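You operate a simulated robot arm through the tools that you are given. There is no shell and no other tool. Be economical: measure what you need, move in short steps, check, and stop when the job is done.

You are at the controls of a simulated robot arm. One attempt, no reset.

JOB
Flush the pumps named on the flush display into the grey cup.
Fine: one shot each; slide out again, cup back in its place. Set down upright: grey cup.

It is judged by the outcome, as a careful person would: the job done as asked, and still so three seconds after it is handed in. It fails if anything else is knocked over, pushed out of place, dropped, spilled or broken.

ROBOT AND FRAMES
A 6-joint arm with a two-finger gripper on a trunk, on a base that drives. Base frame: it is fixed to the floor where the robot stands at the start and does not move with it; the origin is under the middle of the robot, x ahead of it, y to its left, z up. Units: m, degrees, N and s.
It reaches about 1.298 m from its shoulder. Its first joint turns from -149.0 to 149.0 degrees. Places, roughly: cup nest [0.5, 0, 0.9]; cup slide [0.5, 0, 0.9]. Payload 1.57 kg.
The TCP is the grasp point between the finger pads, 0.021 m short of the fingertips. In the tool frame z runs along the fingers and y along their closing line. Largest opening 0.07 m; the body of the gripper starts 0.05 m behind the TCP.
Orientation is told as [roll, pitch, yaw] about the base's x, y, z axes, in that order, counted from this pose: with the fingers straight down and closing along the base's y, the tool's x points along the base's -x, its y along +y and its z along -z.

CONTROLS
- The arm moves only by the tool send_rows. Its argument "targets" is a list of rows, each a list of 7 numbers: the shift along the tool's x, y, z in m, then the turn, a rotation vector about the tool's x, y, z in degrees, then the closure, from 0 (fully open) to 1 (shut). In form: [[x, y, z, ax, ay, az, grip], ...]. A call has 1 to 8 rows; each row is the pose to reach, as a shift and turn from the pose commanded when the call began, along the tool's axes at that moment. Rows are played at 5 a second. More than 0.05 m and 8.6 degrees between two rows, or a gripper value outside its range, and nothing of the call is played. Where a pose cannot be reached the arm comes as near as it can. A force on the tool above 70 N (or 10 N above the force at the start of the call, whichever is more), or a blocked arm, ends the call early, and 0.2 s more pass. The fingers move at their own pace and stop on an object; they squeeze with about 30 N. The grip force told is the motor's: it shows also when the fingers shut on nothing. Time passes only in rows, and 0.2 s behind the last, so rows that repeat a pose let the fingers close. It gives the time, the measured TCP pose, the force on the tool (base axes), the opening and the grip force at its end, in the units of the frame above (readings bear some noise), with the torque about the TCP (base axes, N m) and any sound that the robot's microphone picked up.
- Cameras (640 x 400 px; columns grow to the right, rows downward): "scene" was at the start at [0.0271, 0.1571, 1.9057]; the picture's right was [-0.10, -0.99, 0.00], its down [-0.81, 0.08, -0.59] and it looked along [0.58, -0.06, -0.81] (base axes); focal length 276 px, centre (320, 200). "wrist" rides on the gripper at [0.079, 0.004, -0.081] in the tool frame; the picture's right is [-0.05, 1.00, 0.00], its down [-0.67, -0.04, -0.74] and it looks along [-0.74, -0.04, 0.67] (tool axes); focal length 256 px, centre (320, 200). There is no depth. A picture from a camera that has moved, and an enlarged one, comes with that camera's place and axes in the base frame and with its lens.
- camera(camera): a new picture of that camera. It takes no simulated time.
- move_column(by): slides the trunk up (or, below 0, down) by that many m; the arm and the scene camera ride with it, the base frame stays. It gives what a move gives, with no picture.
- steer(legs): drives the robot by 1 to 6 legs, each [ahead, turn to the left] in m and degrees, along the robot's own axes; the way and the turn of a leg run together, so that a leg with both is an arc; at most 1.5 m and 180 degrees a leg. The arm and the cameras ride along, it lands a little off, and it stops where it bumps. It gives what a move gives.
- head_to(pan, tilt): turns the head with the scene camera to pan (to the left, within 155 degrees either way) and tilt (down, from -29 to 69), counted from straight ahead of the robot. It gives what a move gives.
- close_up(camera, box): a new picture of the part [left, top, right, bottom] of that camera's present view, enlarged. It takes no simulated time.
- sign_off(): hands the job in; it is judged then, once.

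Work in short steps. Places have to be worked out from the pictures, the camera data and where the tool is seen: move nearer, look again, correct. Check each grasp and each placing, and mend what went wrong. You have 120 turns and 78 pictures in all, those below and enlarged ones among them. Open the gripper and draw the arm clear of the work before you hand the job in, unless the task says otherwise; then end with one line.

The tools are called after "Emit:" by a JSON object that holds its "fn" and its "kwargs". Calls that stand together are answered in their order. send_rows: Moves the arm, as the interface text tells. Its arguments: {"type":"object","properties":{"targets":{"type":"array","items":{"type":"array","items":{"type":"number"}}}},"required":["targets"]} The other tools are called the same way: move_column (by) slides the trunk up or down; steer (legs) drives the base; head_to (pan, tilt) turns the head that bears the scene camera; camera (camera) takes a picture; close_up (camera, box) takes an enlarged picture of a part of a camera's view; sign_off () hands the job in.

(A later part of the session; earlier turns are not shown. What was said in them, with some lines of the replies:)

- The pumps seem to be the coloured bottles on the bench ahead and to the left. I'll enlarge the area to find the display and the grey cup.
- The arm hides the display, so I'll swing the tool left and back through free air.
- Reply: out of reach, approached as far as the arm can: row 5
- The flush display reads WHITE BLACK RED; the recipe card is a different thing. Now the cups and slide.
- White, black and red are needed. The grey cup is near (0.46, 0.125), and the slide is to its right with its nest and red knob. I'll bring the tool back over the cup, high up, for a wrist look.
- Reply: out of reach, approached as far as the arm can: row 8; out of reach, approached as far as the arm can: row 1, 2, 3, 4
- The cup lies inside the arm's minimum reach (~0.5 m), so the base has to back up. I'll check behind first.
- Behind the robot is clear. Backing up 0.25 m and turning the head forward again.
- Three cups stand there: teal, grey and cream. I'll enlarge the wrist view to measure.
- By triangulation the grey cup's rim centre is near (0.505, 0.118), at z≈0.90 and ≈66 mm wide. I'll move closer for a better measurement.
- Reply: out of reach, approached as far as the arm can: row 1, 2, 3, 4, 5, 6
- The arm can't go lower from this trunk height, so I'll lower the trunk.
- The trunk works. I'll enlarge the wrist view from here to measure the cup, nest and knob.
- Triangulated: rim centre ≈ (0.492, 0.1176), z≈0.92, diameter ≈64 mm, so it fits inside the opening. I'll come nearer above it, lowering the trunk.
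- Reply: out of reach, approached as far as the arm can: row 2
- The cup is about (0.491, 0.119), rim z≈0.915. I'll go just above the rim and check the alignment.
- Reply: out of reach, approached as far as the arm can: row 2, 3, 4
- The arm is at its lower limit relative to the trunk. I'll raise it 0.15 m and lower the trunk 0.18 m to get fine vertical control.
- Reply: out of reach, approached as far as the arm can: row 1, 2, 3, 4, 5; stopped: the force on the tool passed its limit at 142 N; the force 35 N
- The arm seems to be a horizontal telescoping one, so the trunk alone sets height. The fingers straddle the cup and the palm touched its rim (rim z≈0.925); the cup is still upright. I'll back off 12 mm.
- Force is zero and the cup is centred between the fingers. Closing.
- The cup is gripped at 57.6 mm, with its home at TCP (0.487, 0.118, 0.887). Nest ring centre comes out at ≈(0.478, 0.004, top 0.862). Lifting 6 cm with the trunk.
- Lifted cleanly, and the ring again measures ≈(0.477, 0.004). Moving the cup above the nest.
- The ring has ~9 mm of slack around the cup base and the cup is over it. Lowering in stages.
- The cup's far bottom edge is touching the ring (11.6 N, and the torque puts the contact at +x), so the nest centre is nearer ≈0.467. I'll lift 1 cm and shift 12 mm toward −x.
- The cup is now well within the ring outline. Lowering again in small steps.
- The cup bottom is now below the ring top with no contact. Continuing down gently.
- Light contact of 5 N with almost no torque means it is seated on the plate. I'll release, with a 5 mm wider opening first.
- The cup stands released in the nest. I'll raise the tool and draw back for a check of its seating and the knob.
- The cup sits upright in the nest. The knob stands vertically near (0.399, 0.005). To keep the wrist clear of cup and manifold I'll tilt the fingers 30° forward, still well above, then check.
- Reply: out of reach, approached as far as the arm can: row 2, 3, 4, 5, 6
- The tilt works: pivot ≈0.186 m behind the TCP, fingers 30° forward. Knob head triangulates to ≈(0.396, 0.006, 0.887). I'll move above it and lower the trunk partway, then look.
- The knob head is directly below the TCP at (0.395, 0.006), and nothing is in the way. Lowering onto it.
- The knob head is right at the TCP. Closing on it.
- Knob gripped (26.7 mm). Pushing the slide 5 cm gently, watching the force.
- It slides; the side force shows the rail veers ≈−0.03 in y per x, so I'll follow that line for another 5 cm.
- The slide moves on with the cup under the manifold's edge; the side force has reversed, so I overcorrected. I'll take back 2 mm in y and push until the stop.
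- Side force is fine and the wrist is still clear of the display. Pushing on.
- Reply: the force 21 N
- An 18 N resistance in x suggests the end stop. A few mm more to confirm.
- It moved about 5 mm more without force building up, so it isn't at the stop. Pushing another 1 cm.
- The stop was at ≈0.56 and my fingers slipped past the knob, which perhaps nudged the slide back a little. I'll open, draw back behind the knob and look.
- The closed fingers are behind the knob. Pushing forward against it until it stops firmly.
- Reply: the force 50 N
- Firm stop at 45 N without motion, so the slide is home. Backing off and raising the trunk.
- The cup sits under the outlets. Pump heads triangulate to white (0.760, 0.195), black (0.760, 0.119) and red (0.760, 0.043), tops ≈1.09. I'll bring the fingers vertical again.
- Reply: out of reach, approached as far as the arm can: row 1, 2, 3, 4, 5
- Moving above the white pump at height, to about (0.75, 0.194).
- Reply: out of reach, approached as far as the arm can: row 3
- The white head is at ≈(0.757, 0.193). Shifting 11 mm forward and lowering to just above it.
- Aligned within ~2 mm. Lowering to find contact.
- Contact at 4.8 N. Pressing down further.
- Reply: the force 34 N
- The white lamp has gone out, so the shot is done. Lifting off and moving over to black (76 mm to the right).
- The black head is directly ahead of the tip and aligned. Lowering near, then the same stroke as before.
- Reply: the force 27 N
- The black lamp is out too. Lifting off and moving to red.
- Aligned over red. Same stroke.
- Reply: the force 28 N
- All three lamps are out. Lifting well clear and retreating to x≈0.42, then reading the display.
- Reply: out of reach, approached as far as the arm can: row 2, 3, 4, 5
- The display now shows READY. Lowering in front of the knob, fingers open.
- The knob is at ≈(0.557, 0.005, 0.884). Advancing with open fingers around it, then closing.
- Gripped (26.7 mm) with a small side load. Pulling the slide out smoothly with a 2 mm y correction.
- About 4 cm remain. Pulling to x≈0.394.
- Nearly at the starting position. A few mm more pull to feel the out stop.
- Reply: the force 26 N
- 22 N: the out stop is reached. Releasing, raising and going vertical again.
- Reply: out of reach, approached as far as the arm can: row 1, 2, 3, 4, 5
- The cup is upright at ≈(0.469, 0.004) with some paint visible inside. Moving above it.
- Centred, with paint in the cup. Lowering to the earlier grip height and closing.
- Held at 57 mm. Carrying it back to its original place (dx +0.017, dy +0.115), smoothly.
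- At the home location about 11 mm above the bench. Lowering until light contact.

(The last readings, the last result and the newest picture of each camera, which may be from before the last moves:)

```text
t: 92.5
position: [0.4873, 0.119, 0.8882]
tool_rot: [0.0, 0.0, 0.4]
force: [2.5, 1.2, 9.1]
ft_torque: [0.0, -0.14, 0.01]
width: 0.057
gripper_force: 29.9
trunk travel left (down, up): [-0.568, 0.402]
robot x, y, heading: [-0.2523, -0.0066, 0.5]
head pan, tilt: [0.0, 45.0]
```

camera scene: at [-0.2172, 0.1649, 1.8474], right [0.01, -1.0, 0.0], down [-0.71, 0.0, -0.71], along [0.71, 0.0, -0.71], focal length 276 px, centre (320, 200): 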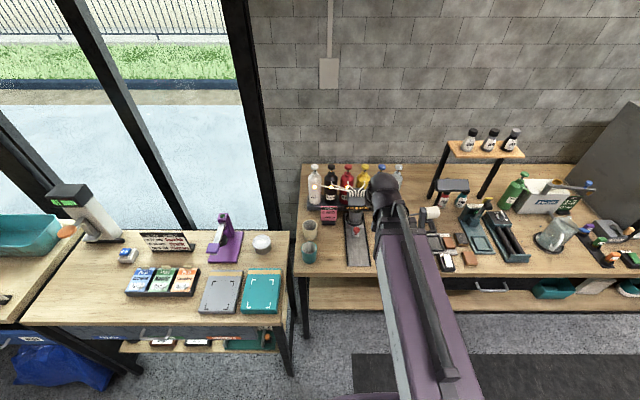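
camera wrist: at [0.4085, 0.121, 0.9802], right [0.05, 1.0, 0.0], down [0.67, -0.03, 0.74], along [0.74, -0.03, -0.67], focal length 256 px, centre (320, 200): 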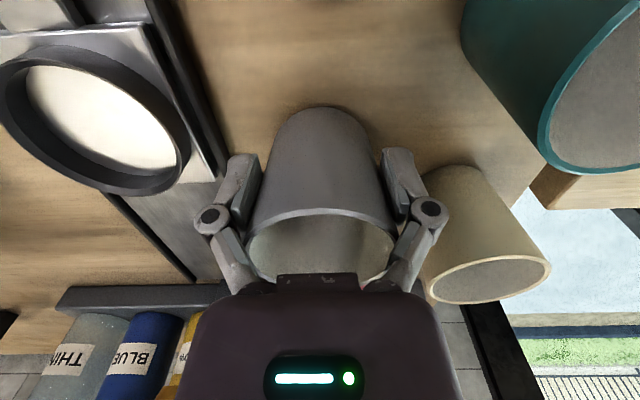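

Touchdown at 9 N. Releasing and lifting straight up.

Emit:
{"fn": "send_rows", "kwargs": {"targets": [[0, 0, 0, 0, 0, 0, 0.3], [0, 0, 0, 0, 0, 0, 0], [0, 0, 0, 0, 0, 0, 0], [0, 0, 0, 0, 0, 0, 0]]}}

Emit:
{"fn": "move_column", "kwargs": {"by": 0.2}}

Emit:
{"fn": "send_rows", "kwargs": {"targets": [[0.04, 0, 0, 0, 0, 0, 0], [0.08, 0, 0, 0, 0, 0, 0], [0.12, 0, 0, 0, 0, 0, 0], [0.16, 0, 0, 0, 0, 0, 0], [0.16, 0, 0, 0, 0, 0, 0]]}}

Emit:
{"fn": "camera", "kwargs": {"camera": "wrist"}}

Emit:
{"fn": "camera", "kwargs": {"camera": "scene"}}

```text
t: 93.5
position: [0.4875, 0.1184, 0.8865]
tool_rot: [0.1, 0.0, 0.3]
force: [-0.8, 1.0, 1.3]
ft_torque: [-0.01, 0.01, 0.0]
width: 0.0702
gripper_force: 0.0
trunk travel left (down, up): [-0.568, 0.402]
robot x, y, heading: [-0.2503, -0.0051, 0.1]
head pan, tilt: [0.0, 45.0]
```

```text
t: 95.7
position: [0.4874, 0.1193, 1.0858]
tool_rot: [0.2, 0.0, 0.4]
force: [-0.5, 0.8, 0.6]
ft_torque: [0.0, 0.0, 0.05]
width: 0.0697
gripper_force: 0.2
trunk travel left (down, up): [-0.768, 0.202]
robot x, y, heading: [-0.2478, -0.0067, 0.4]
head pan, tilt: [0.0, 45.0]
```

```text
t: 96.9
position: [0.327, 0.1191, 1.0857]
tool_rot: [0.1, 0.1, 0.5]
force: [0.9, -0.3, 0.1]
ft_torque: [0.0, -0.01, 0.05]
width: 0.0701
gripper_force: 0.0
trunk travel left (down, up): [-0.768, 0.202]
robot x, y, heading: [-0.2532, -0.0044, 0.5]
head pan, tilt: [0.0, 45.0]
```

```text
13 pictures are left
camera wrist: at [0.2481, 0.1207, 1.168], right [0.05, 1.0, 0.0], down [0.67, -0.03, 0.74], along [0.74, -0.03, -0.67], focal length 256 px, centre (320, 200)
```

wrist: 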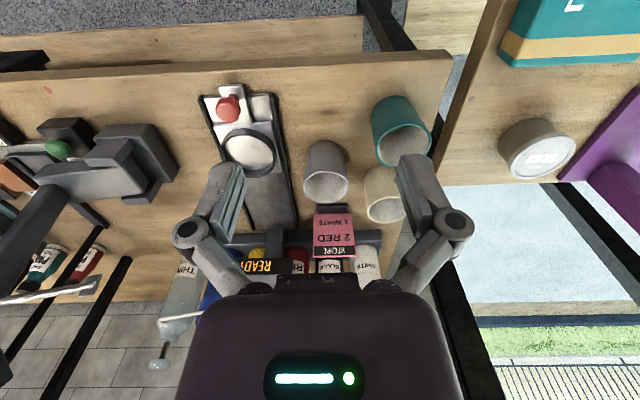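

```text
12 pictures are left
camera scene: at [-0.2166, 0.1649, 1.7544], right [0.01, -1.0, 0.0], down [-0.71, 0.0, -0.71], along [0.71, 0.0, -0.71], focal length 276 px, centre (320, 200)
```

scene: 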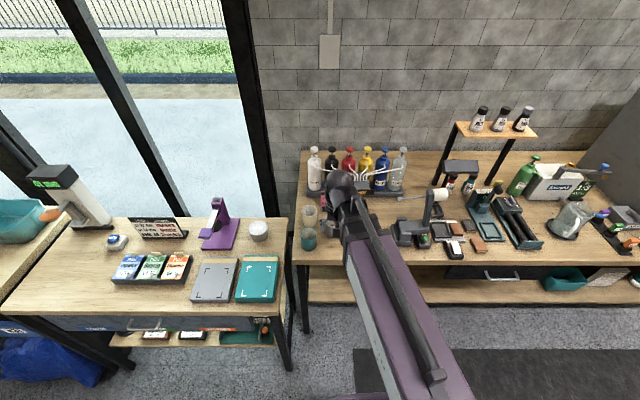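

The grey cup stands upright in its original place, the slide is out, the display shows READY, nothing else has moved, and the gripper is open and clear. Handing in.

Emit:
{"fn": "sign_off", "kwargs": {}}

```text
The job is handed in.
```

I gave the white, black and red pumps one shot each into the grey cup, pulled the slide back out, and set the cup upright in its original place beside the slide.
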